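You operate a simulated robot arm through the tools that you are given. There is no shell and no other tool. Be economical: measure what you need, move in short steps, check, and stop when the job is done.

Carry out the task below with a simulated robot arm. There is one attempt and no reset: what you move stays moved.

JOB
Staple the pink sheets and the blue sheets, one staple each.
Fine: press on top of the head, fingers out of the stapler's mouth. Lay both back on the blotter.
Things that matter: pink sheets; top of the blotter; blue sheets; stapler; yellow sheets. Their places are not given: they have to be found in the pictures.

Only the result counts: the job must be done as asked and must still hold three seconds after the hand-in. Knocking over, shifting, dropping, spilling or breaking anything else fails it.

ROBOT AND FRAMES
A 6-joint arm with a two-finger parallel gripper, fixed in place. Base frame: the origin is at the foot of the arm, x ahead of it, y to its left, z up. Lengths are in mm, angles in rad, forces in N, time in s.
Its first joint turns from -1.152 to 1.152 rad. Payload 2.7 kg.
The TCP is the grasp point between the finger pads, 23 mm short of the fingertips. In the tool frame z runs along the fingers and y along their closing line. The gripper opens to 94 mm. The fingers are 38 mm wide and 10 mm thick; the gripper's body (54 by 96 mm) begins 39 mm behind the TCP.
Orientation is told as [roll, pitch, yaw] about the base's x, y, z axes, in that order, counted from this pose: with the fingers straight down and closing along the base's y, the tool's x points along the base's -x, its y along +y and its z along -z.

CONTROLS
- The arm moves only by the tool nudge_tool. Its argument "plan" is one flat list of numbers, 7 for each row, row after row: the shift along the tool's x, y, z in mm, then the turn, a rotation vector about the tool's x, y, z in rad, then the closure in counts, from 0 (fully open) to 255 (shut). In form: [x, y, z, wx, wy, wz, jaw, x, y, z, wx, wy, wz, jaw, ...]. A call has 1 to 20 rows; each row shifts and turns the commanded pose from where the row before left it, along the tool's axes as they then stand. Each row takes 0.2 s and may step no farther than 50 mm and 0.15 rad from the row before; otherwise, or with a gripper value out of range, the whole call is refused. A pose out of reach is approached as far as the arm can. The call stops where the force on the tool passes 40 N (or 10 N more than at its start, if that is more) or the arm is blocked; 0.2 s more then pass. The fingers move at their own pace (about 45 mm/s each) and stop on an object; they squeeze with about 26 N. The grip force told is the motor's: it shows also when the fingers shut on nothing. Time passes only in rows, and 0.2 s behind the last, so rows that do not move let the fingers close. It gives the time, the measured TCP pose, the force on the tool (base axes), the opening and the grip force at its end, in the units of the frame above (readings bear some noise).
- Cameras (640 x 400 px; columns grow to the right, rows downward): "scene" is fixed at [75.1, -427, 1411.8]; the picture's right is [0.81, -0.59, 0.00], its down [-0.30, -0.41, -0.86] and it looks along [0.51, 0.69, -0.51] (base axes); focal length 329 px, centre (320, 200). "wrist" rides on the gripper at [-39, 0, -44] in the tool frame; the picture's right is [0.00, -1.00, 0.00], its down [0.97, 0.00, -0.24] and it looks along [0.24, 0.00, 0.97] (tool axes); focal length 218 px, centre (320, 200).
- grab_frame(camera): a new picture of that camera. It takes no simulated time.
- point_at(camera, pixels): for up to 12 pixels [column, row] of the newest picture of that camera ("zoom" is the newest enlarged one), the place [x, y, z] in the base frame of the surface seen there, good to about 3 mm. It takes no simulated time.
- close_up(camera, box): a new picture of the part [left, top, right, bottom] of that camera's present view, enlarged. It takes no simulated time.
- close_job(): hands the job in; it is judged then, once.

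Go step by step. Measure first, check grasps and placings, and put right what went wrong. The budget is 80 turns and 54 pictures, counting those below and the enlarged ones. Unless the task says otherwise, let go and move clear before handing in, and close with one line.

The tools are called after "Emit:" as name(argument=value, ...) on one line, values as JSON. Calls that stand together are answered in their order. nudge_tool: Moves the arm, as the interface text tells. Its arguments: {"type":"object","properties":{"plan":{"type":"array"}},"required":["plan"]} The other tools are called the same way: grab_frame (camera) takes a picture; point_at (camera, pixels) gives the place of the surface under pixels of a picture; close_up (camera, box) takes an enlarged picture of a part of a camera's view; close_job () hands the job in.

At the start:

```text
t: 0.0
ee_pos: [306.1, 162.3, 1015.6]
ee_rot: [0.001, 0.001, 0.002]
wrist_force: [1.0, -0.3, -0.6]
finger_gap: 94.0
gripper_force: 0.1
```

scene: 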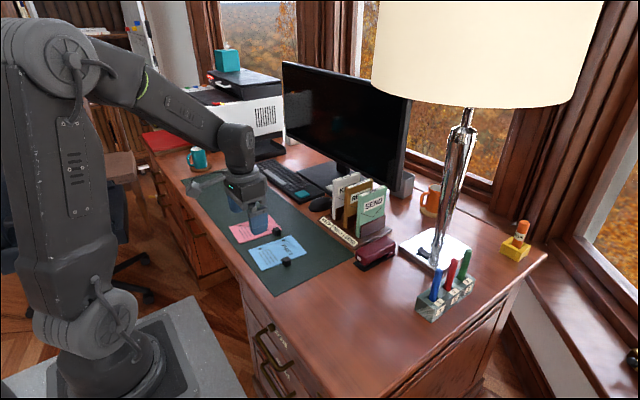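
wrist: 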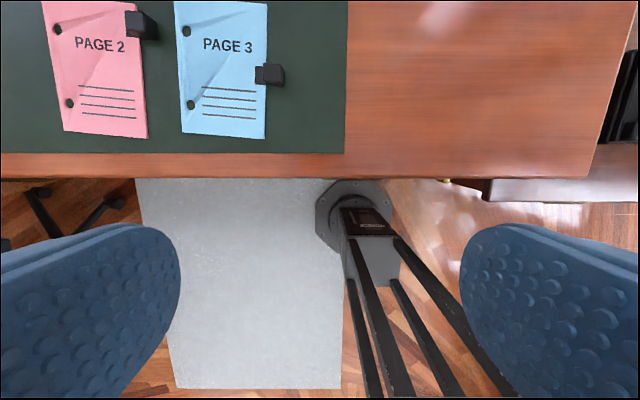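

The pink sheets (near 255,231) and blue sheets (near 278,252) lie on the green blotter, each with a black clip or tab, and a maroon stapler is at about (375,252). I'll enlarge that area to see details.

Emit:
close_up(camera="scene", box=[220, 170, 420, 295])

Emit:
close_up(camera="scene", box=[320, 190, 420, 280])

Emit:
close_up(camera="wrist", box=[0, 0, 360, 180])

```text
3.20 times, centred on (320, 232) of scene
```

zoom: 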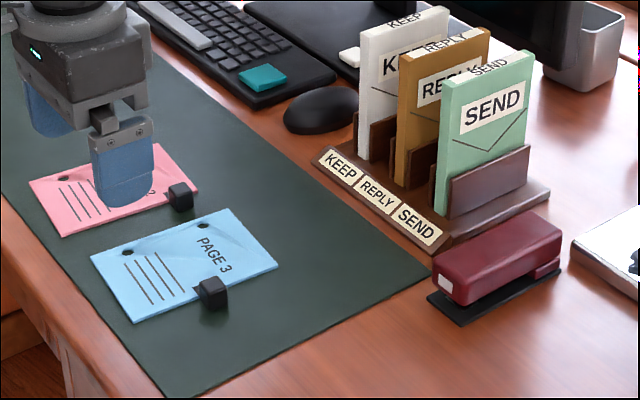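

```text
4.44 times, centred on (370, 235) of scene
```

zoom: 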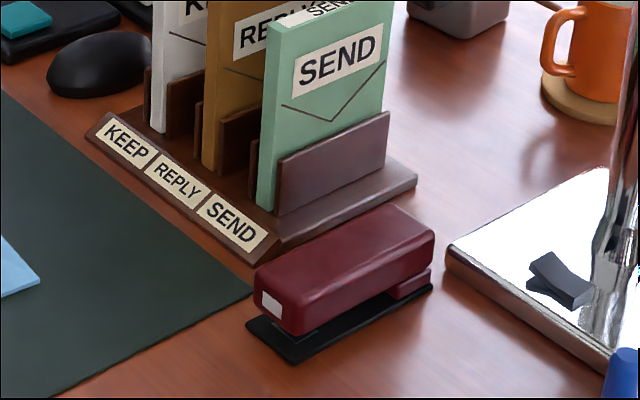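

```text
1.78 times, centred on (180, 90) of wrist
```

zoom: 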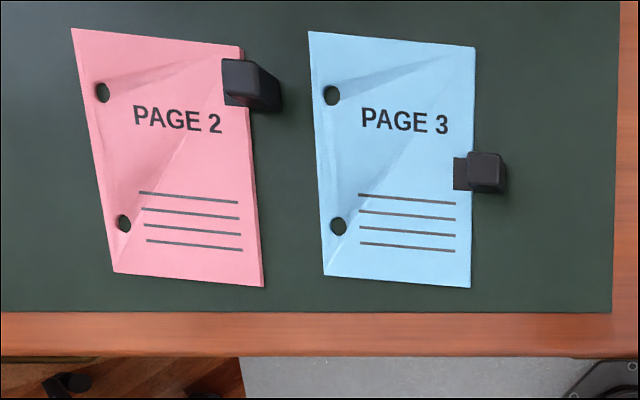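

The sheets have black tabs on their right edge, and the stapler's mouth faces the robot. I'll measure positions.

Emit:
point_at(camera="zoom", pixels=[[72, 30], [242, 47], [262, 285], [115, 270], [310, 33], [474, 47], [468, 286], [324, 274], [486, 166], [458, 180], [255, 75], [228, 98]])

Emit:
grab_frame(camera="scene")

Emit:
close_up(camera="scene", box=[340, 220, 410, 280])

```text
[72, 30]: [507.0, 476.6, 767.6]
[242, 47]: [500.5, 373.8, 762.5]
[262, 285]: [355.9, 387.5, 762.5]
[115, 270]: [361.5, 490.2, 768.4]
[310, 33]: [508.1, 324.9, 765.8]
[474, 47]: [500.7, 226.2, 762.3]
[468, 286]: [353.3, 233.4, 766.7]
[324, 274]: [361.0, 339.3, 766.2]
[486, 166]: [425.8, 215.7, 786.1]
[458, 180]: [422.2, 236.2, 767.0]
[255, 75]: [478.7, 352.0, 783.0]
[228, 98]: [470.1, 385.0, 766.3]
```

```text
48 pictures are left
```

scene: 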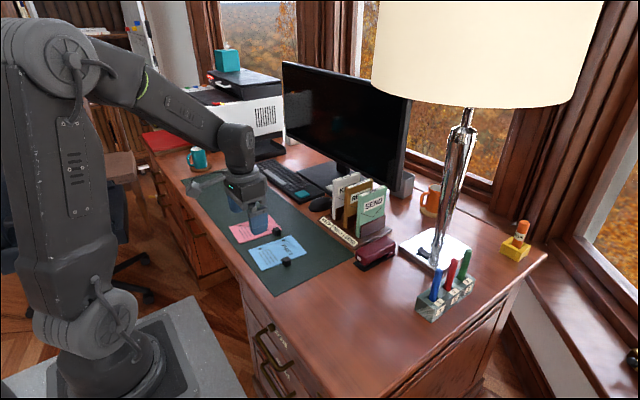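

```text
6.67 times, centred on (375, 250) of scene
```

zoom: 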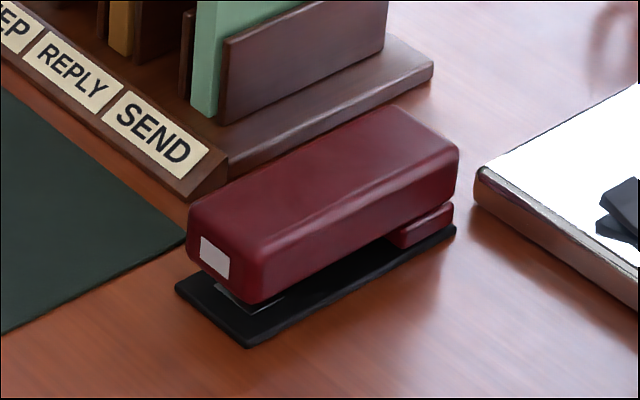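

Sheet tops read z≈762-768, unlike the stated 628, so I'll check desk and stapler heights as well.

Emit:
point_at(camera="zoom", pixels=[[205, 215], [265, 295], [455, 150], [395, 112], [330, 200], [180, 290], [246, 342], [450, 232], [300, 380], [190, 195], [235, 200], [100, 260]])

Emit:
point_at(camera="scene", pixels=[[340, 300], [280, 295], [266, 245], [287, 262], [212, 184], [384, 232]])

```text
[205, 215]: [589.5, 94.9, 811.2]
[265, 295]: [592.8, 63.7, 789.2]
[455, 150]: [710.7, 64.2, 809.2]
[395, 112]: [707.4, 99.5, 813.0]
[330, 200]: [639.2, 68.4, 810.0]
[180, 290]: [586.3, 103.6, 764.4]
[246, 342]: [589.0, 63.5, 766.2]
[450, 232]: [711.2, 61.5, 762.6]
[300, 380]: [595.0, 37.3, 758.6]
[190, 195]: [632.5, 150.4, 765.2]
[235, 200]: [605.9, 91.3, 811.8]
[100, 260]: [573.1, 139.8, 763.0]
```

```text
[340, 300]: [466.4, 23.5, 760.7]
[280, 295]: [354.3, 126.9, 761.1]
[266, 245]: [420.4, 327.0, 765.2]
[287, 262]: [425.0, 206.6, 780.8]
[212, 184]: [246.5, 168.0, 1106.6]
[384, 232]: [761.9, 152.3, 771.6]
```

Desk z≈760; the stapler spans x 588–712, y 62–100, top 811, mouth facing -x; sheets about 147×100. I'll move the arm forward and over for a clear overhead view.

Emit:
nudge_tool(plan=[-40, -20, 0, 0, 0, 0, 0, -40, -20, 0, 0, 0, 0, 0, -40, -20, 0, 0, 0, 0, 0, -40, -20, 0, 0, 0, 0, 0, 0, 0, 0, 0, 0, 0, 0])

Emit:
grab_frame(camera="wrist")

Emit:
grab_frame(camera="scene")

```text
t: 1.2
ee_pos: [470.7, 81.6, 1016.7]
ee_rot: [0.002, 0.0, 0.001]
wrist_force: [0.6, -0.8, -0.5]
finger_gap: 93.9
gripper_force: 0.0
```

```text
46 pictures are left
```

wrist: 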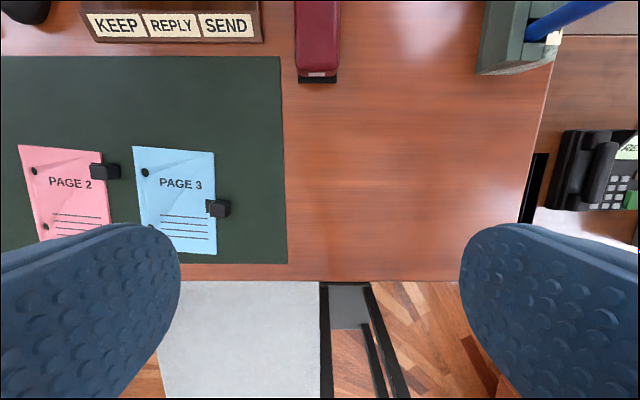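

```text
45 pictures are left
```

scene: 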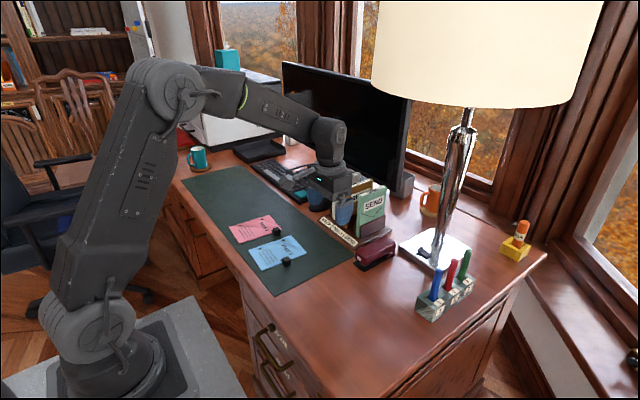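

No yellow sheets show on the blotter so far. I'll zoom in on the tabs and the stapler from this viewpoint.

Emit:
close_up(camera="wrist", box=[10, 130, 250, 270])

Emit:
point_at(camera="zoom", pixels=[[330, 56], [543, 62], [543, 338], [558, 200], [546, 215], [535, 203], [240, 110], [288, 112], [35, 45], [240, 62], [284, 95]])

Emit:
point_at(camera="wrist", pixels=[[297, 79], [335, 79], [299, 68], [336, 70], [317, 60], [285, 56], [285, 262], [262, 40], [317, 30]])

Emit:
close_up(camera="scene", box=[215, 205, 315, 275])

```text
2.67 times, centred on (130, 200) of wrist
```

zoom: 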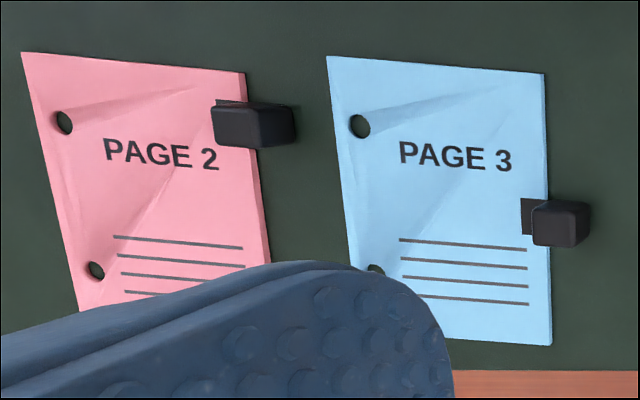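

```text
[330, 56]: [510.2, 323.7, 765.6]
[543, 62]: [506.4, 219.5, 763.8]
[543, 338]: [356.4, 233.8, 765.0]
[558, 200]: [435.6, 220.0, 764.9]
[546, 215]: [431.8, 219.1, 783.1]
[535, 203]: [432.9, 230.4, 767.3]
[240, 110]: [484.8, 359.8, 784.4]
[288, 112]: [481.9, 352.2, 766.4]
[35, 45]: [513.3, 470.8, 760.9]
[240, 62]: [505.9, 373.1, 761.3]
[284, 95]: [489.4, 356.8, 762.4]
```

```text
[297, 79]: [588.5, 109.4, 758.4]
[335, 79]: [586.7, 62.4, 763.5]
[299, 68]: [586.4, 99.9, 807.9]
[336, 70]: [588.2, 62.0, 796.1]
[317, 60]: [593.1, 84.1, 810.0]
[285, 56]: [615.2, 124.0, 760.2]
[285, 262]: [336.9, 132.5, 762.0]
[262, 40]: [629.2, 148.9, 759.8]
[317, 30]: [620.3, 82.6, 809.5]
```

```text
5.71 times, centred on (265, 240) of scene
```

zoom: 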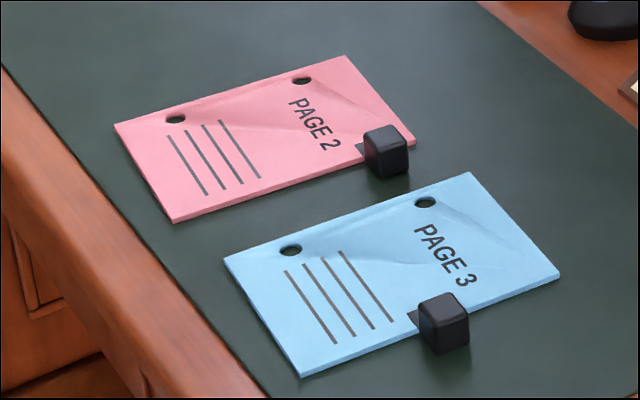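

Blue's tab is a cube near (430,217), top z≈784, with the sheet yawed about -0.07. I'll move above the tab and inspect.

Emit:
nudge_tool(plan=[11, 34, 34, 0, 0, 0, 0, 11, 34, 34, 0, 0, 0, 0, 11, 34, 34, 0, 0, 0.035, 0, 10, 32, 34, 0, 0, 0.035, 0, 0, 0, 0, 0, 0, 0, 60, 0, 0, 0, 0, 0, 0, 60, 0, 0, 0, 0, 0, 0, 60])

Emit:
grab_frame(camera="wrist")

```text
t: 2.8
ee_pos: [424.0, 215.8, 881.8]
ee_rot: [0.002, 0.0, -0.069]
wrist_force: [0.4, -0.2, 0.8]
finger_gap: 71.9
gripper_force: 0.0
```

```text
42 pictures are left
```

wrist: 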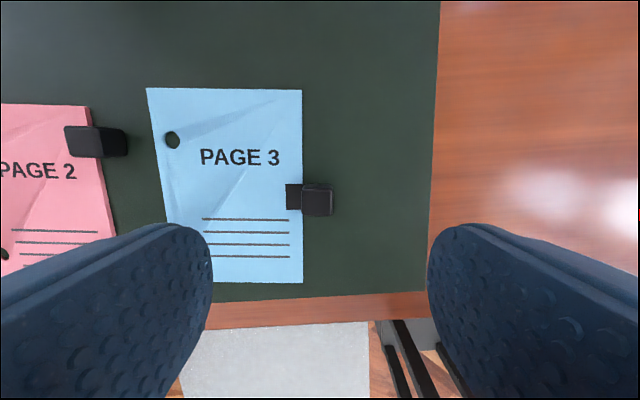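

Emit:
close_up(camera="wrist", box=[260, 160, 380, 235])

Emit:
point_at(camera="wrist", pixels=[[305, 192], [331, 192], [305, 213], [331, 213], [318, 200], [303, 188], [290, 198], [280, 198], [350, 200], [148, 90], [300, 92]])

```text
5.33 times, centred on (320, 198) of wrist
```

zoom: 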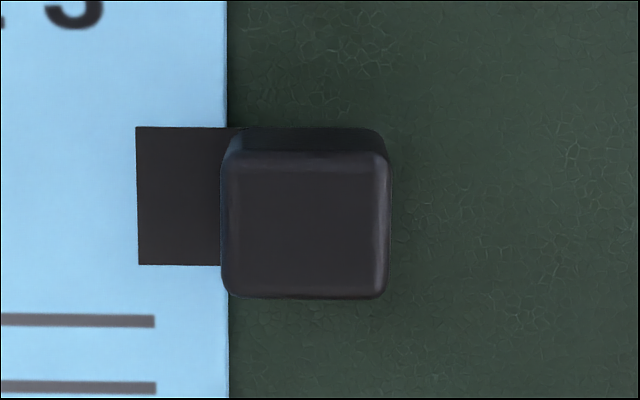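

```text
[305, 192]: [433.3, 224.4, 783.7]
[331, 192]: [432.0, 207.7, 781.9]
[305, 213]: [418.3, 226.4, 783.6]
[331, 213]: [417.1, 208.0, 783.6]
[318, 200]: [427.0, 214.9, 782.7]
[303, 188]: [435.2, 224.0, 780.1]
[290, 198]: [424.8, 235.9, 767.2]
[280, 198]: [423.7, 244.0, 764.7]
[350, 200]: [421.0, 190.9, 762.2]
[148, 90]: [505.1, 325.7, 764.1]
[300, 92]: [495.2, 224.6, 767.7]
```

The tab cube is centred at about (425.5,216), top 783.5, right under the TCP. I'll descend to TCP z≈794 and close.

Emit:
nudge_tool(plan=[-1, 0, 40, 0, 0, 0, 60, 0, 0, 30, 0, 0, 0, 60, 0, 0, 17.5, 0, 0, 0, 60, 0, 0, 0, 0, 0, 0, 60, 0, 0, 0, 0, 0, 0, 255, 0, 0, 0, 0, 0, 0, 255, 0, 0, 0, 0, 0, 0, 255, 0, 0, 0, 0, 0, 0, 255, 0, 0, 0, 0, 0, 0, 255])

Emit:
grab_frame(camera="wrist")

```text
t: 4.8
ee_pos: [423.4, 215.9, 795.9]
ee_rot: [0.0, 0.0, -0.068]
wrist_force: [-0.4, -0.5, 0.5]
finger_gap: 20.9
gripper_force: 25.5
```

```text
40 pictures are left
```

wrist: 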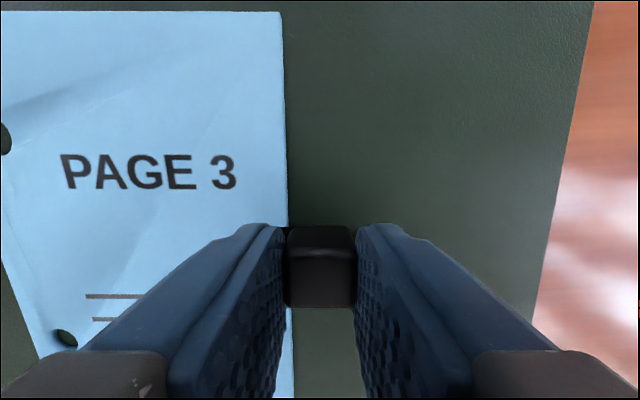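

Tab is gripped (gap 20.9). Lift 40, straighten the yaw, and move to in front of the stapler with x staged back.

Emit:
nudge_tool(plan=[0, 0, -20, 0, 0, 0, 255, 0, 0, -20, 0, 0, 0, 255, 0, 0, 0, 0, 0, -0.068, 255, 0, -30, 0, 0, 0, 0, 255, -5, -40, 0, 0, 0, 0, 255, -10, -40, 0, 0, 0, 0, 255, -10, -40, 0, 0, 0, 0, 255, -10, -40, 0, 0, 0, 0, 255, -10, -38, 0, 0, 0, 0, 255, 0, 0, 0, 0, 0, 0, 255, 0, 0, 0, 0, 0, 0, 255])

Emit:
grab_frame(camera="wrist")

Emit:
grab_frame(camera="scene")

```text
t: 7.2
ee_pos: [470.3, -9.3, 830.9]
ee_rot: [0.002, 0.0, 0.0]
wrist_force: [-0.3, -0.2, 0.0]
finger_gap: 21.0
gripper_force: 25.9
```

```text
39 pictures are left
```

wrist: 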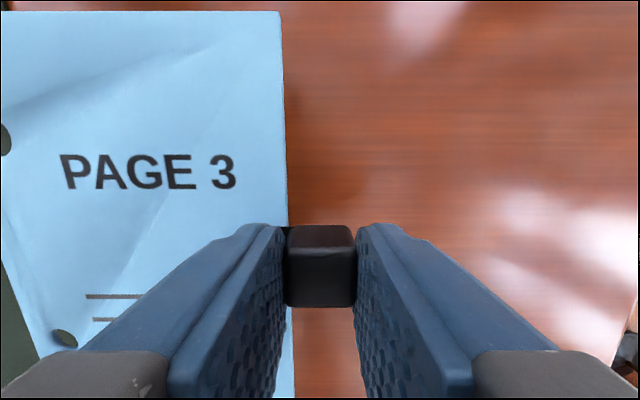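

```text
38 pictures are left
```

scene: 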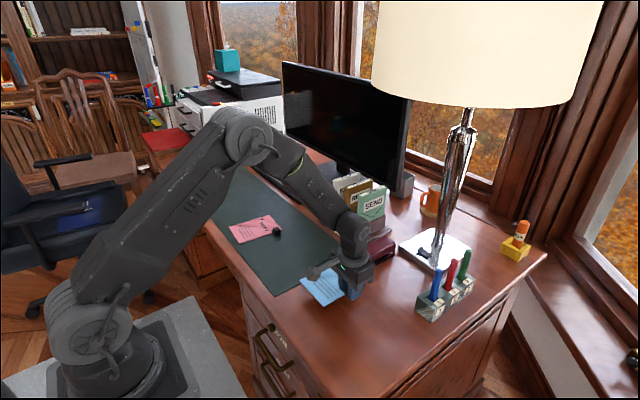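

Sheet is level in hand. I'll measure its corners now.

Emit:
point_at(camera="wrist", pixels=[[277, 14], [20, 14], [200, 14], [150, 100], [250, 100], [40, 300], [280, 200], [318, 290]])

Emit:
close_up(camera="scene", box=[290, 220, 410, 320])

```text
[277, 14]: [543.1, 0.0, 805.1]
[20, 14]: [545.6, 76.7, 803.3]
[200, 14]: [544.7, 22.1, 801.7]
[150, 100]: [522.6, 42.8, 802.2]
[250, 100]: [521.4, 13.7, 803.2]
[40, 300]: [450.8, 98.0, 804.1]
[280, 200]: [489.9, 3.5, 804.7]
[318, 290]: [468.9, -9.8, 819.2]
```

```text
4.00 times, centred on (350, 270) of scene
```

zoom: 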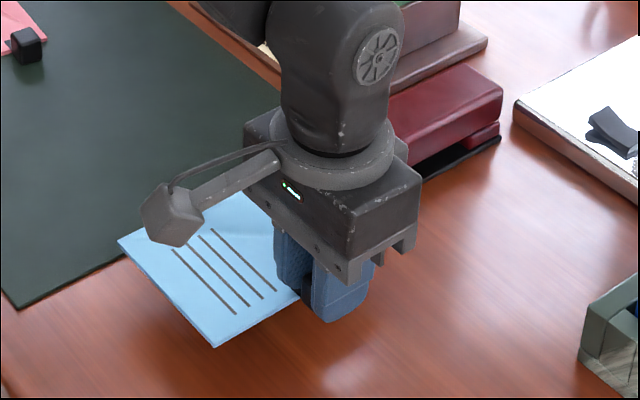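

Sheet top is TCP−28 and its top edge TCP+75. I'll lower to TCP z 804 (sheet between base 766 and head 789) and advance to just before the mouth.

Emit:
nudge_tool(plan=[0, -2, 14, 0, 0, 0, 255, 0, 0, 13, 0, 0, 0, 255, -10, 0, 0, 0, 0, 0, 255, -10, 0, 0, 0, 0, 0, 255, -10, 0, 0, 0, 0, 0, 255, 0, 0, 0, 0, 0, 0, 255, 0, 0, 0, 0, 0, 0, 255])

Emit:
close_up(camera="scene", box=[320, 210, 420, 290])

Emit:
grab_frame(camera="wrist")

```text
t: 8.8
ee_pos: [499.7, -12.0, 803.6]
ee_rot: [0.003, 0.0, 0.0]
wrist_force: [0.1, -0.2, -0.1]
finger_gap: 20.8
gripper_force: 25.4
```

```text
5.00 times, centred on (370, 250) of scene
```

zoom: 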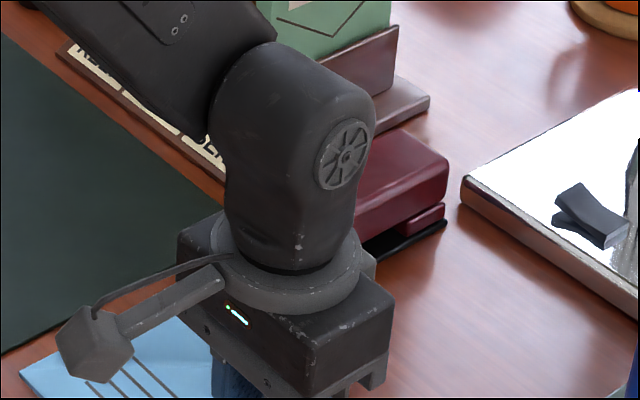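

```text
35 pictures are left
```

wrist: 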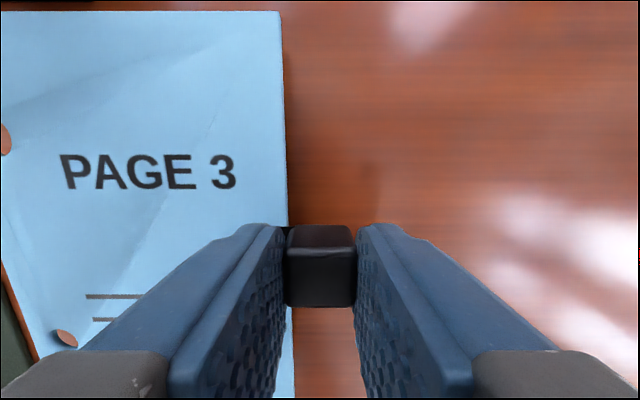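

Clear path so far (stapler just showing at top rows 0–10). Advance 38 mm in small steps.

Emit:
nudge_tool(plan=[-6, 0, 0, 0, 0, 0, 255, -6, 0, 0, 0, 0, 0, 255, -6, 0, 0, 0, 0, 0, 255, -5, 0, 0, 0, 0, 0, 255, -5, 0, 0, 0, 0, 0, 255, -5, 0, 0, 0, 0, 0, 255, -5, 0, 0, 0, 0, 0, 255, 0, 0, 0, 0, 0, 0, 255, 0, 0, 0, 0, 0, 0, 255])

Emit:
grab_frame(camera="wrist")

```text
t: 10.8
ee_pos: [538.1, -13.0, 805.1]
ee_rot: [0.0, -0.001, -0.001]
wrist_force: [0.0, 0.5, -1.1]
finger_gap: 20.8
gripper_force: 25.5
```

```text
34 pictures are left
```

wrist: 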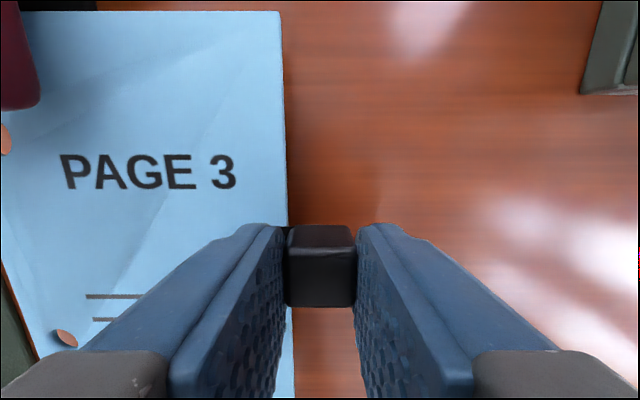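

The sheet's top-left is under the head (red at (20,90)) without contact. Lower 4 mm, release, and rise.

Emit:
nudge_tool(plan=[0, 0, 2, 0, 0, 0, 255, 0, 0, 2, 0, 0, 0, 255, 0, 0, 0, 0, 0, 0, 255, 0, 0, 0, 0, 0, 0, 120, 0, 0, 0, 0, 0, 0, 120, 0, 0, 0, 0, 0, 0, 120, 0, 0, -20, 0, 0, 0, 120, 0, 0, -40, 0, 0, 0, 120, 20, 0, -40, 0, 0, 0, 120, 30, 0, -20, 0, 0, 0, 120, 0, 0, 0, 0, 0, 0, 120])

Emit:
grab_frame(camera="wrist")

Emit:
close_up(camera="scene", box=[320, 220, 420, 290])

```text
t: 13.2
ee_pos: [482.8, -13.3, 921.5]
ee_rot: [0.003, 0.001, 0.0]
wrist_force: [-1.0, 0.0, 0.1]
finger_gap: 49.9
gripper_force: 0.1
```

```text
33 pictures are left
```

wrist: 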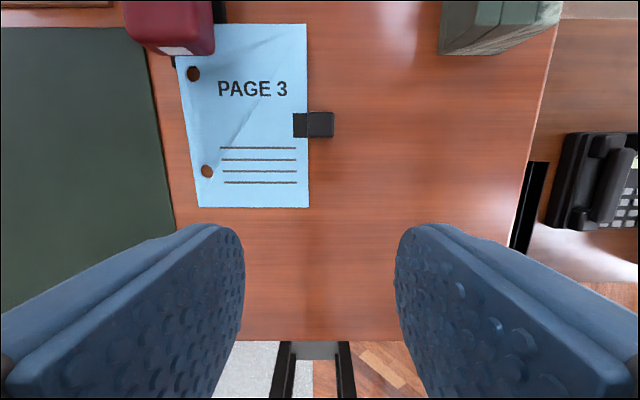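

```text
5.71 times, centred on (370, 255) of scene
```

zoom: 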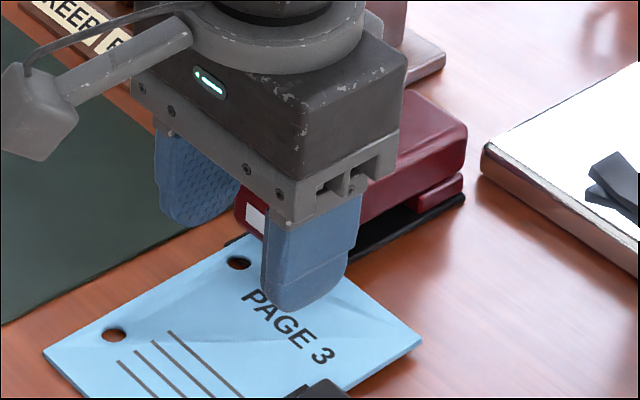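

The blue sheet lies with its top-left corner in the mouth. I'll verify coordinates before pressing.

Emit:
point_at(camera="wrist", pixels=[[305, 26], [220, 26], [178, 58], [199, 203], [306, 205], [175, 51], [130, 30], [170, 10], [213, 40], [193, 74], [320, 122], [208, 10]])

```text
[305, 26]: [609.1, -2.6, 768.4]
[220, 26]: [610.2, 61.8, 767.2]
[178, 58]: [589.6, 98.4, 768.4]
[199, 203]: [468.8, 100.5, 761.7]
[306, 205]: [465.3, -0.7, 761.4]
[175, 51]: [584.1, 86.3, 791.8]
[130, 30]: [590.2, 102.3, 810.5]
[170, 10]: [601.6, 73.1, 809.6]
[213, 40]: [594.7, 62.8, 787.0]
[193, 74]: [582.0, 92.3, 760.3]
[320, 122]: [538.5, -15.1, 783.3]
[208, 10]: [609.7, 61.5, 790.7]
```

Sheet top edge at x≈611, left edge y≈100, stapler centreline y≈82. Close the fingers and move above the front of the head.

Emit:
nudge_tool(plan=[-30, 24, 0, 0, 0, 0, 255, -30, 24, 0, 0, 0, 0, 255, -30, 24, 0, 0, 0, 0, 255, -30, 23, 20, 0, 0, 0, 255, 0, 0, 20, 0, 0, 0, 255, 0, 0, 0, 0, 0, 0, 255, 0, 0, 0, 0, 0, 0, 255])

Emit:
close_up(camera="scene", box=[320, 200, 420, 290])

Emit:
grab_frame(camera="wrist")

```text
t: 14.8
ee_pos: [605.7, 81.1, 879.1]
ee_rot: [0.0, 0.001, 0.0]
wrist_force: [-0.3, -0.1, -0.2]
finger_gap: 0.0
gripper_force: 25.6
```

```text
4.44 times, centred on (370, 245) of scene
```

zoom: 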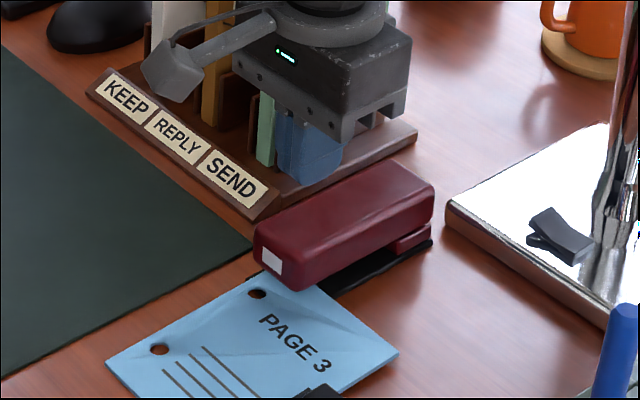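

```text
30 pictures are left
```

wrist: 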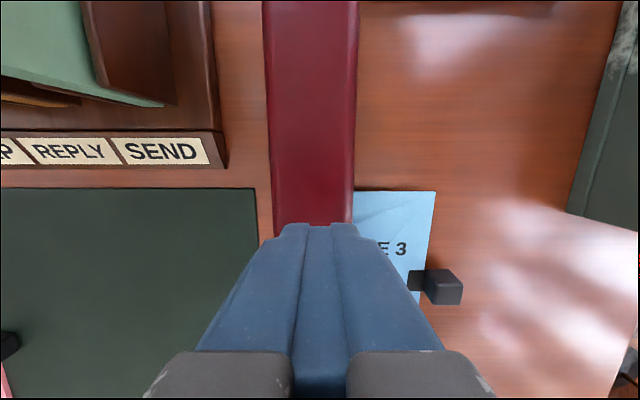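

Positioned vertically above the head. Before descending, check the clearance between gripper body and the letter sorter.

Emit:
point_at(camera="wrist", pixels=[[160, 103], [170, 100], [100, 60], [215, 165], [225, 155], [210, 20], [30, 60], [205, 132], [130, 90], [314, 215]])

Emit:
point_at(camera="zoom", pixels=[[270, 100], [262, 160], [205, 20], [245, 150], [270, 210], [410, 135]])

```text
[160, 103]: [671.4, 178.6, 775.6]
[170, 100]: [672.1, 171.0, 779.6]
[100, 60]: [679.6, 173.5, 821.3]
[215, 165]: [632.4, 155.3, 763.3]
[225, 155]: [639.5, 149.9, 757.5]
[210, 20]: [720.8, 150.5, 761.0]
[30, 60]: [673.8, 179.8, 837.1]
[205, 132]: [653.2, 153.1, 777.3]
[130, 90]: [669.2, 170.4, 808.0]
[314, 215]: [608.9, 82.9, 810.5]
```

```text
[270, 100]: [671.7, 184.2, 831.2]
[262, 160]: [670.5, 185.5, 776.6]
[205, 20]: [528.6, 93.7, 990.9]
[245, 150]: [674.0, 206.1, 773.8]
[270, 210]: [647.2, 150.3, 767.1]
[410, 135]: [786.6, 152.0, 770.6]
```

Sorter is at y≥150, so it's clear. Descend to just above the head, then press in 2 mm steps.

Emit:
nudge_tool(plan=[0, 0, 20, 0, 0, 0, 255, 0, 0, 20, 0, 0, 0, 255, 0, 0, 2, 0, 0, 0, 255, 0, 0, 2, 0, 0, 0, 255, 0, 0, 2, 0, 0, 0, 255, 0, 0, 2, 0, 0, 0, 255, 0, 0, 2, 0, 0, 0, 255, 0, 0, 2, 0, 0, 0, 255, 0, 0, 2, 0, 0, 0, 255, 0, 0, 2, 0, 0, 0, 255])

```text
t: 17.0
ee_pos: [607.9, 80.6, 827.3]
ee_rot: [0.002, -0.002, 0.002]
wrist_force: [-16.0, -2.5, 27.2]
finger_gap: 0.1
gripper_force: 25.6
```

Contact: head is down several mm with 27 N. Continue pressing gently.

Emit:
nudge_tool(plan=[0, 0, 1.5, 0, 0, 0, 255, 0, 0, 1.5, 0, 0, 0, 255, 0, 0, 1.5, 0, 0, 0, 255, 0, 0, 1.5, 0, 0, 0, 255, 0, 0, 1.5, 0, 0, 0, 255, 0, 0, 1.5, 0, 0, 0, 255])

Emit:
close_up(camera="scene", box=[330, 215, 420, 285])

```text
t: 17.4
ee_pos: [609.0, 81.4, 829.9]
ee_rot: [0.001, -0.005, 0.0]
wrist_force: [-9.2, 0.3, 11.8]
finger_gap: 0.0
gripper_force: 26.3
stopped in row 2: the force on the tool passed its limit (the readings are from after the stop); the commanded pose is now the measured one
```

```text
5.71 times, centred on (375, 250) of scene
```

zoom: 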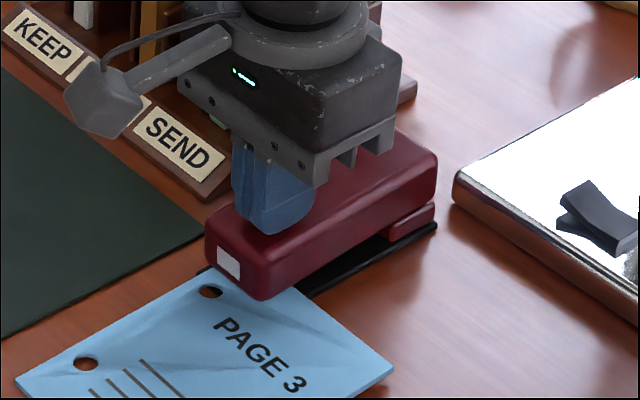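

The press peaked past 40 N. I'll rise clear, move back above the tab, and inspect for a staple.

Emit:
nudge_tool(plan=[0, 0, -20, 0, 0, 0, 255, 0, 0, -40, 0, 0, 0, 255, 20, -25, -10, 0, 0, 0, 120, 20, -25, 0, 0, 0, 0, 120, 20, -25, 0, 0, 0, 0, 120, 11, -20, 0, 0, 0, 0, 120, 0, 0, 0, 0, 0, 0, 120])

Emit:
grab_frame(camera="wrist")

```text
t: 19.0
ee_pos: [537.6, -13.5, 895.4]
ee_rot: [0.001, -0.004, 0.0]
wrist_force: [0.5, -0.7, 0.2]
finger_gap: 49.6
gripper_force: 0.0
```

```text
28 pictures are left
```

wrist: 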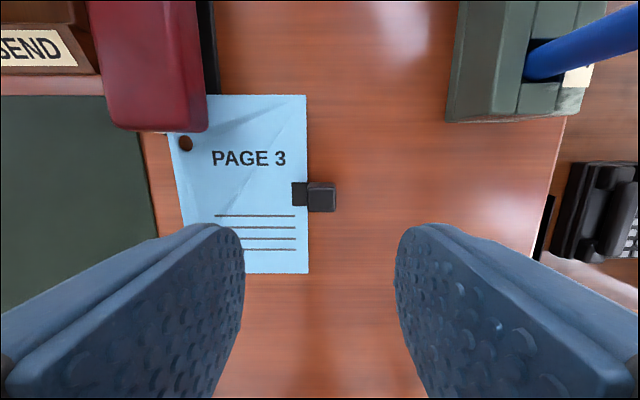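

Emit:
point_at(camera="wrist", pixels=[[322, 200], [303, 98], [205, 128], [112, 120], [150, 100], [215, 98]])

```text
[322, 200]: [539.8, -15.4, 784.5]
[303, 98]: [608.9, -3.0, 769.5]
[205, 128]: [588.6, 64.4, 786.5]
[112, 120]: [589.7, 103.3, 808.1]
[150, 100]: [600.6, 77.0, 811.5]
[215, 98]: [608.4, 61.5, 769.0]
```

Nothing shifted. Regrasp the tab (539,-15), lift a few mm, and slide the sheet out of the mouth.

Emit:
nudge_tool(plan=[0, -1, 40, 0, 0, 0, 120, 0, 0, 35, 0, 0, 0, 120, 0, 0, 20, 0, 0, 0, 120, 0, 0, 0, 0, 0, 0, 255, 0, 0, 0, 0, 0, 0, 255, 0, 0, 0, 0, 0, 0, 255, 0, 0, 0, 0, 0, 0, 255, 0, 0, -2, 0, 0, 0, 255, 0, 0, -2, 0, 0, 0, 255, 10, 0, 0, 0, 0, 0, 255, 15, 0, 0, 0, 0, 0, 255, 20, 0, 0, 0, 0, 0, 255, 20, 0, 0, 0, 0, 0, 255, 15, 0, -10, 0, 0, 0, 255, 0, 0, 0, 0, 0, 0, 255])

Emit:
grab_frame(camera="wrist")

Emit:
close_up(camera="scene", box=[300, 220, 400, 300])

```text
t: 22.2
ee_pos: [456.5, -15.5, 816.0]
ee_rot: [0.002, -0.006, 0.0]
wrist_force: [-0.8, -0.2, 0.4]
finger_gap: 21.0
gripper_force: 25.9
```

```text
27 pictures are left
```

wrist: 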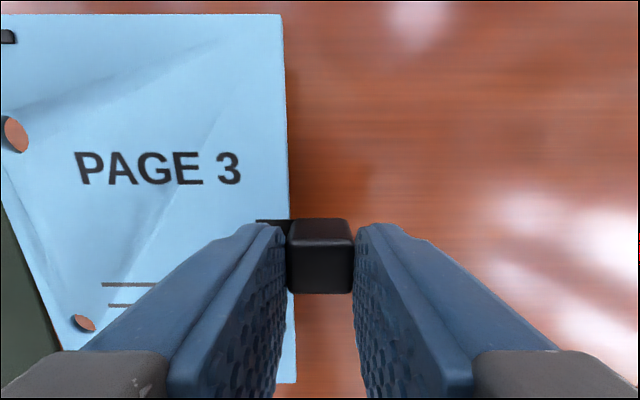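

```text
5.00 times, centred on (350, 260) of scene
```

zoom: 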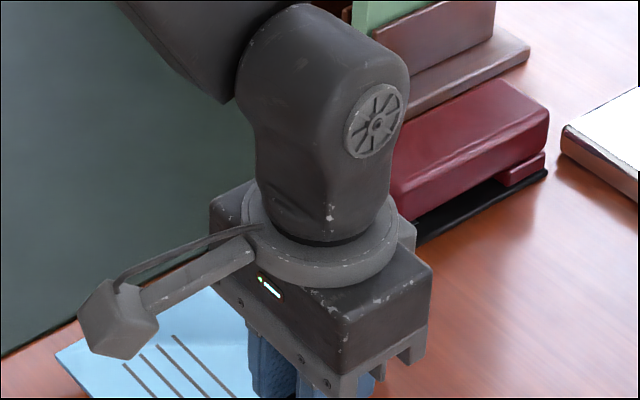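

A dark staple-like mark shows at (5,37) near the top-left corner. I'll enlarge it.

Emit:
close_up(camera="wrist", box=[0, 0, 80, 60])

```text
6.67 times, centred on (40, 30) of wrist
```

zoom: 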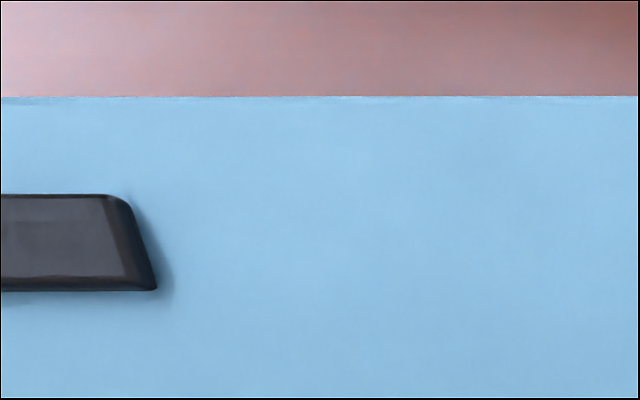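

The staple is in the blue sheets. Carry them back to their original place (TCP 423,216) and lower.

Emit:
nudge_tool(plan=[0, 0, -24, 0, 0, 0, 255, 5, 35, 0, 0, 0, 0, 255, 5, 40, 0, 0, 0, 0, 255, 5, 40, 0, 0, 0, 0, 255, 5, 40, 0, 0, 0, 0, 255, 5, 40, 0, 0, 0, 0, 255, 8, 36, 0, 0, 0, 0, 255, 0, 0, 0, 0, 0, 0.068, 255, 0, 0, 0, 0, 0, 0, 255, 0, 0, 0, 0, 0, 0, 255])

```text
t: 24.4
ee_pos: [424.7, 215.4, 839.1]
ee_rot: [0.002, -0.006, -0.069]
wrist_force: [0.4, 0.5, -0.3]
finger_gap: 21.0
gripper_force: 25.5
```

Over the original spot. Lower gently to about 800, release, and rise.

Emit:
nudge_tool(plan=[0, 0, 20, 0, 0, 0, 255, 0, 0, 15, 0, 0, 0, 255, 0, 0, 3, 0, 0, 0, 255, 0, 0, 1.5, 0, 0, 0, 255, 0, 0, 0, 0, 0, 0, 255, 0, 0, 0, 0, 0, 0, 120, 0, 0, 0, 0, 0, 0, 120, 0, 0, 0, 0, 0, 0, 120, 0, 0, -20, 0, 0, 0, 120, 0, 0, -40, 0, 0, 0, 120, 0, 0, -40, 0, 0, 0, 120, 0, 0, 0, 0, 0, 0, 120])

Emit:
grab_frame(camera="wrist")

```text
t: 27.0
ee_pos: [424.2, 214.7, 900.8]
ee_rot: [0.001, -0.004, -0.068]
wrist_force: [1.5, 0.6, 0.0]
finger_gap: 50.0
gripper_force: 0.0
```

```text
24 pictures are left
```

wrist: 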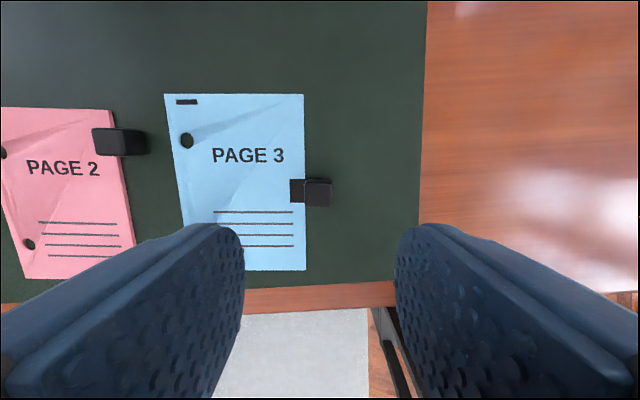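

Blue is back on the blotter with one staple visible at (187,101). Now go above the pink tab.

Emit:
nudge_tool(plan=[-11, 35, 0, 0, 0, 0, 100, -11, 35, 0, 0, 0, 0, 100, -11, 35, 0, 0, 0, 0, 100, -11.5, 36, 10, 0, 0, 0.03, 100, 0, 0, 10, 0, 0, 0, 100, 0, 0, 0, 0, 0, 0, 100])

Emit:
grab_frame(camera="wrist")

```text
t: 28.4
ee_pos: [478.9, 353.2, 879.0]
ee_rot: [0.001, -0.002, -0.097]
wrist_force: [0.2, 0.2, -1.2]
finger_gap: 56.9
gripper_force: 0.1
```

```text
23 pictures are left
```

wrist: 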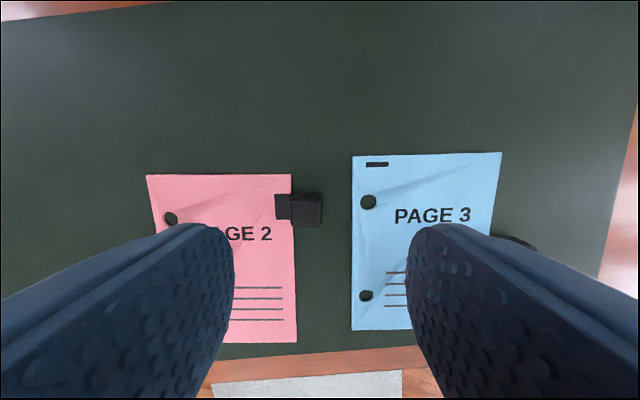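

Emit:
point_at(camera="wrist", pixels=[[307, 212], [296, 203], [319, 203], [295, 223], [318, 223], [283, 205], [289, 178], [149, 178], [295, 340], [269, 183]])

Emit:
close_up(camera="wrist", box=[260, 165, 360, 240])

```text
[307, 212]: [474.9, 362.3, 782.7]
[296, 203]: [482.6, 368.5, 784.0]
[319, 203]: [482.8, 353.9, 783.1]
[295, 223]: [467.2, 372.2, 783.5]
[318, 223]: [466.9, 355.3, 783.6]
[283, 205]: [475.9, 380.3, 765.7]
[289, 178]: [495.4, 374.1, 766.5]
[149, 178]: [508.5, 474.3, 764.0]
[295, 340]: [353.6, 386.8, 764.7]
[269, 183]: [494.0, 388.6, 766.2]
```

```text
5.33 times, centred on (310, 202) of wrist
```

zoom: 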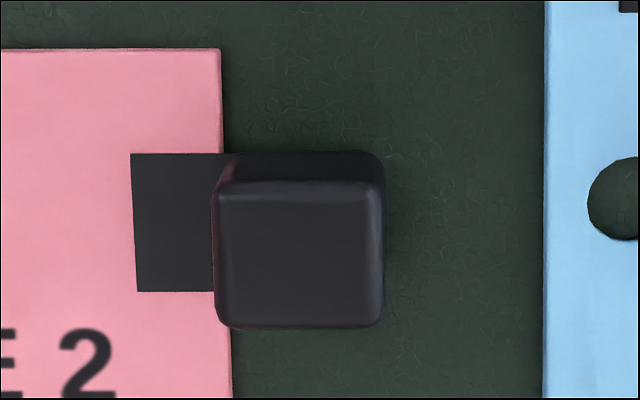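

Pink tab centre is (475,362.5). Shift, descend to TCP z≈795 with a narrower opening, and grip.

Emit:
nudge_tool(plan=[5.8, 8.5, 0, 0, 0, 0, 145, 0, 0, 40, 0, 0, 0, 145, 0, 0, 30, 0, 0, 0, 145, 0, 0, 14, 0, 0, 0, 145, 0, 0, 0, 0, 0, 0, 145, 0, 0, 0, 0, 0, 0, 255, 0, 0, 0, 0, 0, 0, 255, 0, 0, 0, 0, 0, 0, 255, 0, 0, 0, 0, 0, 0, 255])

Emit:
grab_frame(camera="wrist")

```text
t: 30.4
ee_pos: [475.0, 361.0, 796.3]
ee_rot: [0.002, -0.002, -0.099]
wrist_force: [-0.2, 0.0, -0.2]
finger_gap: 20.6
gripper_force: 25.9
```

```text
21 pictures are left
```

wrist: 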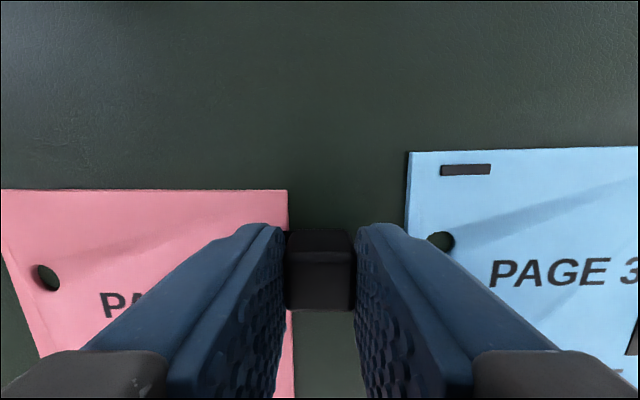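

Gripped. Lift 45, straighten yaw, carry to staging in front of the stapler.

Emit:
nudge_tool(plan=[0, 0, -25, 0, 0, 0, 255, 0, 0, -25, 0, 0, 0, 255, 0, 0, 0, 0, 0, -0.098, 255, 0, -30, 0, 0, 0, 0, 255, 0, -40, 0, 0, 0, 0, 255, 0, -40, 0, 0, 0, 0, 255, 0, -40, 0, 0, 0, 0, 255, -5, -40, 0, 0, 0, 0, 255, -5, -40, 0, 0, 0, 0, 255, -5, -40, 0, 0, 0, 0, 255, -5, -40, 0, 0, 0, 0, 255, -5, -40, 0, 0, 0, 0, 255, -10, -24, 0, 0, 0, 0, 255, 0, 0, 0, 0, 0, 0, 255, 0, 0, 0, 0, 0, 0, 255])

Emit:
grab_frame(camera="wrist")

```text
t: 33.6
ee_pos: [508.7, -11.9, 842.4]
ee_rot: [0.001, -0.007, 0.0]
wrist_force: [-0.6, -0.8, 0.6]
finger_gap: 21.1
gripper_force: 26.0
```

```text
20 pictures are left
```

wrist: 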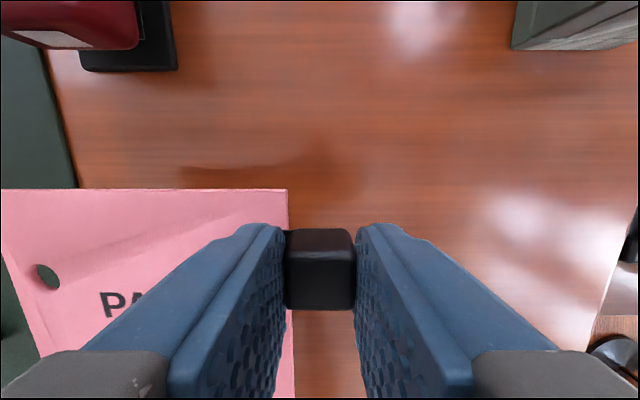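

Emit:
point_at(camera="wrist", pixels=[[285, 192], [100, 192], [6, 193], [40, 300], [200, 200], [515, 45], [530, 10], [630, 20], [165, 65], [100, 65], [20, 25], [318, 290]])

Emit:
point_at(camera="scene", pixels=[[435, 275], [418, 303], [447, 268], [440, 295]])

```text
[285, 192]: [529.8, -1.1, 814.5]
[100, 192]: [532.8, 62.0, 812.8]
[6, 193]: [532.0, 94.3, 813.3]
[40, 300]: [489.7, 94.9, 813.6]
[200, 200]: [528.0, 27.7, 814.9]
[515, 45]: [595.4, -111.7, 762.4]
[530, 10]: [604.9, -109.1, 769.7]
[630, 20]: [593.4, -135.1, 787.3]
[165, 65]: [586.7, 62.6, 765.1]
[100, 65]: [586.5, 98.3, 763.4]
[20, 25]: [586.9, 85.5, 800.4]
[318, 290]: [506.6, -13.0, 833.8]
```

```text
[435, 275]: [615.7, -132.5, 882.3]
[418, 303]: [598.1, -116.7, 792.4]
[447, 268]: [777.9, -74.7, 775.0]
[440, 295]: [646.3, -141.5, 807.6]
```

Top edge is TCP+24, sheet top TCP−28.5, and the pen block is at y<-109. Lower to z≈804.5, then advance to x≈588.

Emit:
nudge_tool(plan=[0, -1, 20, 0, 0, 0, 255, 0, 0, 18, 0, 0, 0, 255, -15, 0, 0, 0, 0, 0, 255, -15, 0, 0, 0, 0, 0, 255, -12, 0, 0, 0, 0, 0, 255, -6, 0, 0, 0, 0, 0, 255, -6, 0, 0, 0, 0, 0, 255, -5, 0, 0, 0, 0, 0, 255, -5, 0, 0, 0, 0, 0, 255, -5, 0, 0, 0, 0, 0, 255, -5, 0, 0, 0, 0, 0, 255, -4.5, 0, 0, 0, 0, 0, 255, 0, 0, 0, 0, 0, 0, 255, 0, 0, 0, 0, 0, 0, 255])

Emit:
grab_frame(camera="wrist")

```text
t: 36.6
ee_pos: [586.9, -12.4, 807.6]
ee_rot: [0.002, -0.003, -0.001]
wrist_force: [0.0, -0.7, -1.5]
finger_gap: 21.0
gripper_force: 25.5
```

```text
19 pictures are left
```

wrist: 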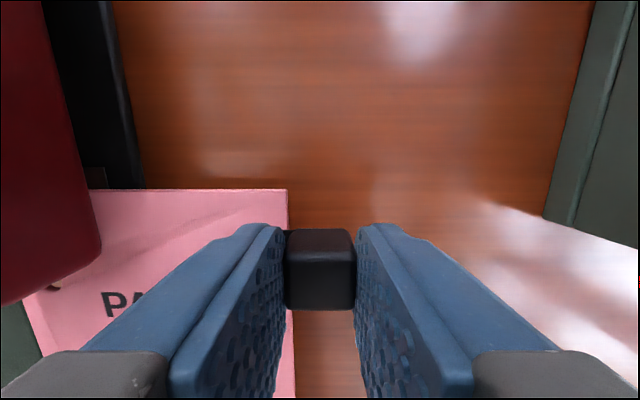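

Sheet is in the mouth without contact. Lower 6 mm, release, rise.

Emit:
nudge_tool(plan=[0, 0, 3, 0, 0, 0, 255, 0, 0, 3, 0, 0, 0, 255, 0, 0, 0, 0, 0, 0, 255, 0, 0, 0, 0, 0, 0, 120, 0, 0, 0, 0, 0, 0, 120, 0, 0, 0, 0, 0, 0, 120, 0, 0, -20, 0, 0, 0, 120, 10, 0, -40, 0, 0, 0, 120, 40, 0, -40, 0, 0, 0, 120, 40, 0, 0, 0, 0, 0, 120, 0, 0, 0, 0, 0, 0, 120])

Emit:
grab_frame(camera="wrist")

```text
refused: row 9 steps farther than a row can; nothing moved
```

```text
18 pictures are left
```

wrist: 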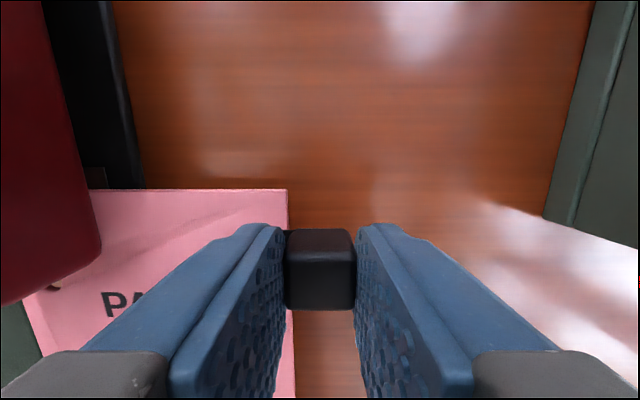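

The plan was refused because row 9 was too long. Resend it with shorter steps.

Emit:
nudge_tool(plan=[0, 0, 3, 0, 0, 0, 255, 0, 0, 3, 0, 0, 0, 255, 0, 0, 0, 0, 0, 0, 255, 0, 0, 0, 0, 0, 0, 120, 0, 0, 0, 0, 0, 0, 120, 0, 0, 0, 0, 0, 0, 120, 0, 0, -20, 0, 0, 0, 120, 10, 0, -40, 0, 0, 0, 120, 20, 0, -40, 0, 0, 0, 120, 40, 0, 0, 0, 0, 0, 120, 20, 0, 0, 0, 0, 0, 120, 0, 0, 0, 0, 0, 0, 120])

Emit:
grab_frame(camera="wrist")

```text
t: 39.2
ee_pos: [496.1, -14.5, 900.5]
ee_rot: [0.001, -0.004, 0.0]
wrist_force: [0.5, 0.8, 0.0]
finger_gap: 49.7
gripper_force: 0.1
```

```text
17 pictures are left
```

wrist: 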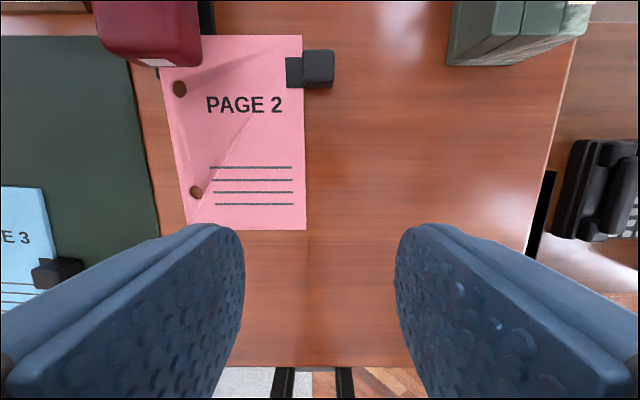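

Emit:
point_at(camera="wrist", pixels=[[300, 38], [208, 38], [163, 72], [188, 220], [303, 226], [319, 65], [105, 45], [150, 15], [199, 55]])

```text
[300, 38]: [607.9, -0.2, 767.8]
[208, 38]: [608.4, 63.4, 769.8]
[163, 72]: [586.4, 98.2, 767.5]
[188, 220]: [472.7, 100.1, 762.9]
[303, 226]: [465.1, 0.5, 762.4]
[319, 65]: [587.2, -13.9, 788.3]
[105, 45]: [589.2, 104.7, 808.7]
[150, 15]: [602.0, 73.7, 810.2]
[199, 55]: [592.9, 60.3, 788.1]
```

Pink sits the same as blue did (edge x≈609). Shut fingers, move above the head front, descend, and press until the force limit.

Emit:
nudge_tool(plan=[-28, 24, 0, 0, 0, 0, 255, -28, 24, 0, 0, 0, 0, 255, -27, 24, 0, 0, 0, 0, 255, -27, 24, 0, 0, 0, 0, 255, 0, 0, 20, 0, 0, 0, 255, 0, 0, 20, 0, 0, 0, 255, 0, 0, 15, 0, 0, 0, 255, 0, 0, 0, 0, 0, 0, 255, 0, 0, 0, 0, 0, 0, 255])

Emit:
nudge_tool(plan=[0, 0, 2, 0, 0, 0, 255, 0, 0, 2, 0, 0, 0, 255, 0, 0, 2, 0, 0, 0, 255, 0, 0, 2, 0, 0, 0, 255, 0, 0, 2, 0, 0, 0, 255, 0, 0, 2, 0, 0, 0, 255, 0, 0, 2, 0, 0, 0, 255, 0, 0, 2, 0, 0, 0, 255, 0, 0, 2, 0, 0, 0, 255, 0, 0, 2, 0, 0, 0, 255, 0, 0, 2, 0, 0, 0, 255, 0, 0, 2, 0, 0, 0, 255])

```text
t: 41.2
ee_pos: [606.7, 80.8, 849.3]
ee_rot: [0.001, -0.006, -0.001]
wrist_force: [-0.2, -0.2, 0.3]
finger_gap: 0.2
gripper_force: 26.1
```

```text
t: 43.8
ee_pos: [607.4, 82.5, 827.5]
ee_rot: [0.006, -0.012, 0.001]
wrist_force: [-5.6, 1.9, 25.9]
finger_gap: 0.0
gripper_force: 25.6
```

Pressing at 26 N like before. Continue down to the force stop.

Emit:
nudge_tool(plan=[0, 0, 1.5, 0, 0, 0, 255, 0, 0, 1.5, 0, 0, 0, 255, 0, 0, 1.5, 0, 0, 0, 255, 0, 0, 1.5, 0, 0, 0, 255, 0, 0, 1.5, 0, 0, 0, 255, 0, 0, 1.5, 0, 0, 0, 255])

```text
t: 44.4
ee_pos: [608.4, 83.2, 827.5]
ee_rot: [0.001, -0.017, 0.002]
wrist_force: [-7.6, 0.0, 11.5]
finger_gap: 0.1
gripper_force: 25.5
stopped in row 2: the force on the tool passed its limit (the readings are from after the stop); the commanded pose is now the measured one
```

Force limit reached just as for blue. Rise clear and go above the pink tab, then inspect.

Emit:
nudge_tool(plan=[0, 0, -20, 0, 0, 0, 255, 0, 0, -40, 0, 0, 0, 255, 0, -25, -10, 0, 0.008, 0, 120, 8, -25, 0, 0, 0.008, 0, 120, 8, -25, 0, 0, 0, 0, 120, 5, -22, 0, 0, 0, 0, 120, 0, 0, 0, 0, 0, 0, 120])

Emit:
grab_frame(camera="wrist")

```text
t: 46.0
ee_pos: [586.4, -11.8, 897.1]
ee_rot: [0.003, 0.002, -0.002]
wrist_force: [0.3, -0.3, 1.1]
finger_gap: 49.7
gripper_force: 0.1
```

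```text
16 pictures are left
```

wrist: 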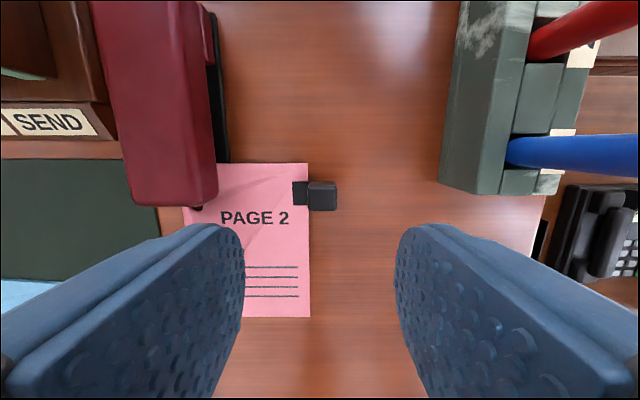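

Emit:
point_at(camera="wrist", pixels=[[313, 188], [333, 188], [313, 207], [333, 207], [215, 165], [135, 195], [214, 200]])

```text
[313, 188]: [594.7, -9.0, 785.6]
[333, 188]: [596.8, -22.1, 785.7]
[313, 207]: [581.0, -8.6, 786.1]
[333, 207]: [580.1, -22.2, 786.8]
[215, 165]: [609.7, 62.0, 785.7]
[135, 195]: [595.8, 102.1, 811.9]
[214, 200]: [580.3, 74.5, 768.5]
```

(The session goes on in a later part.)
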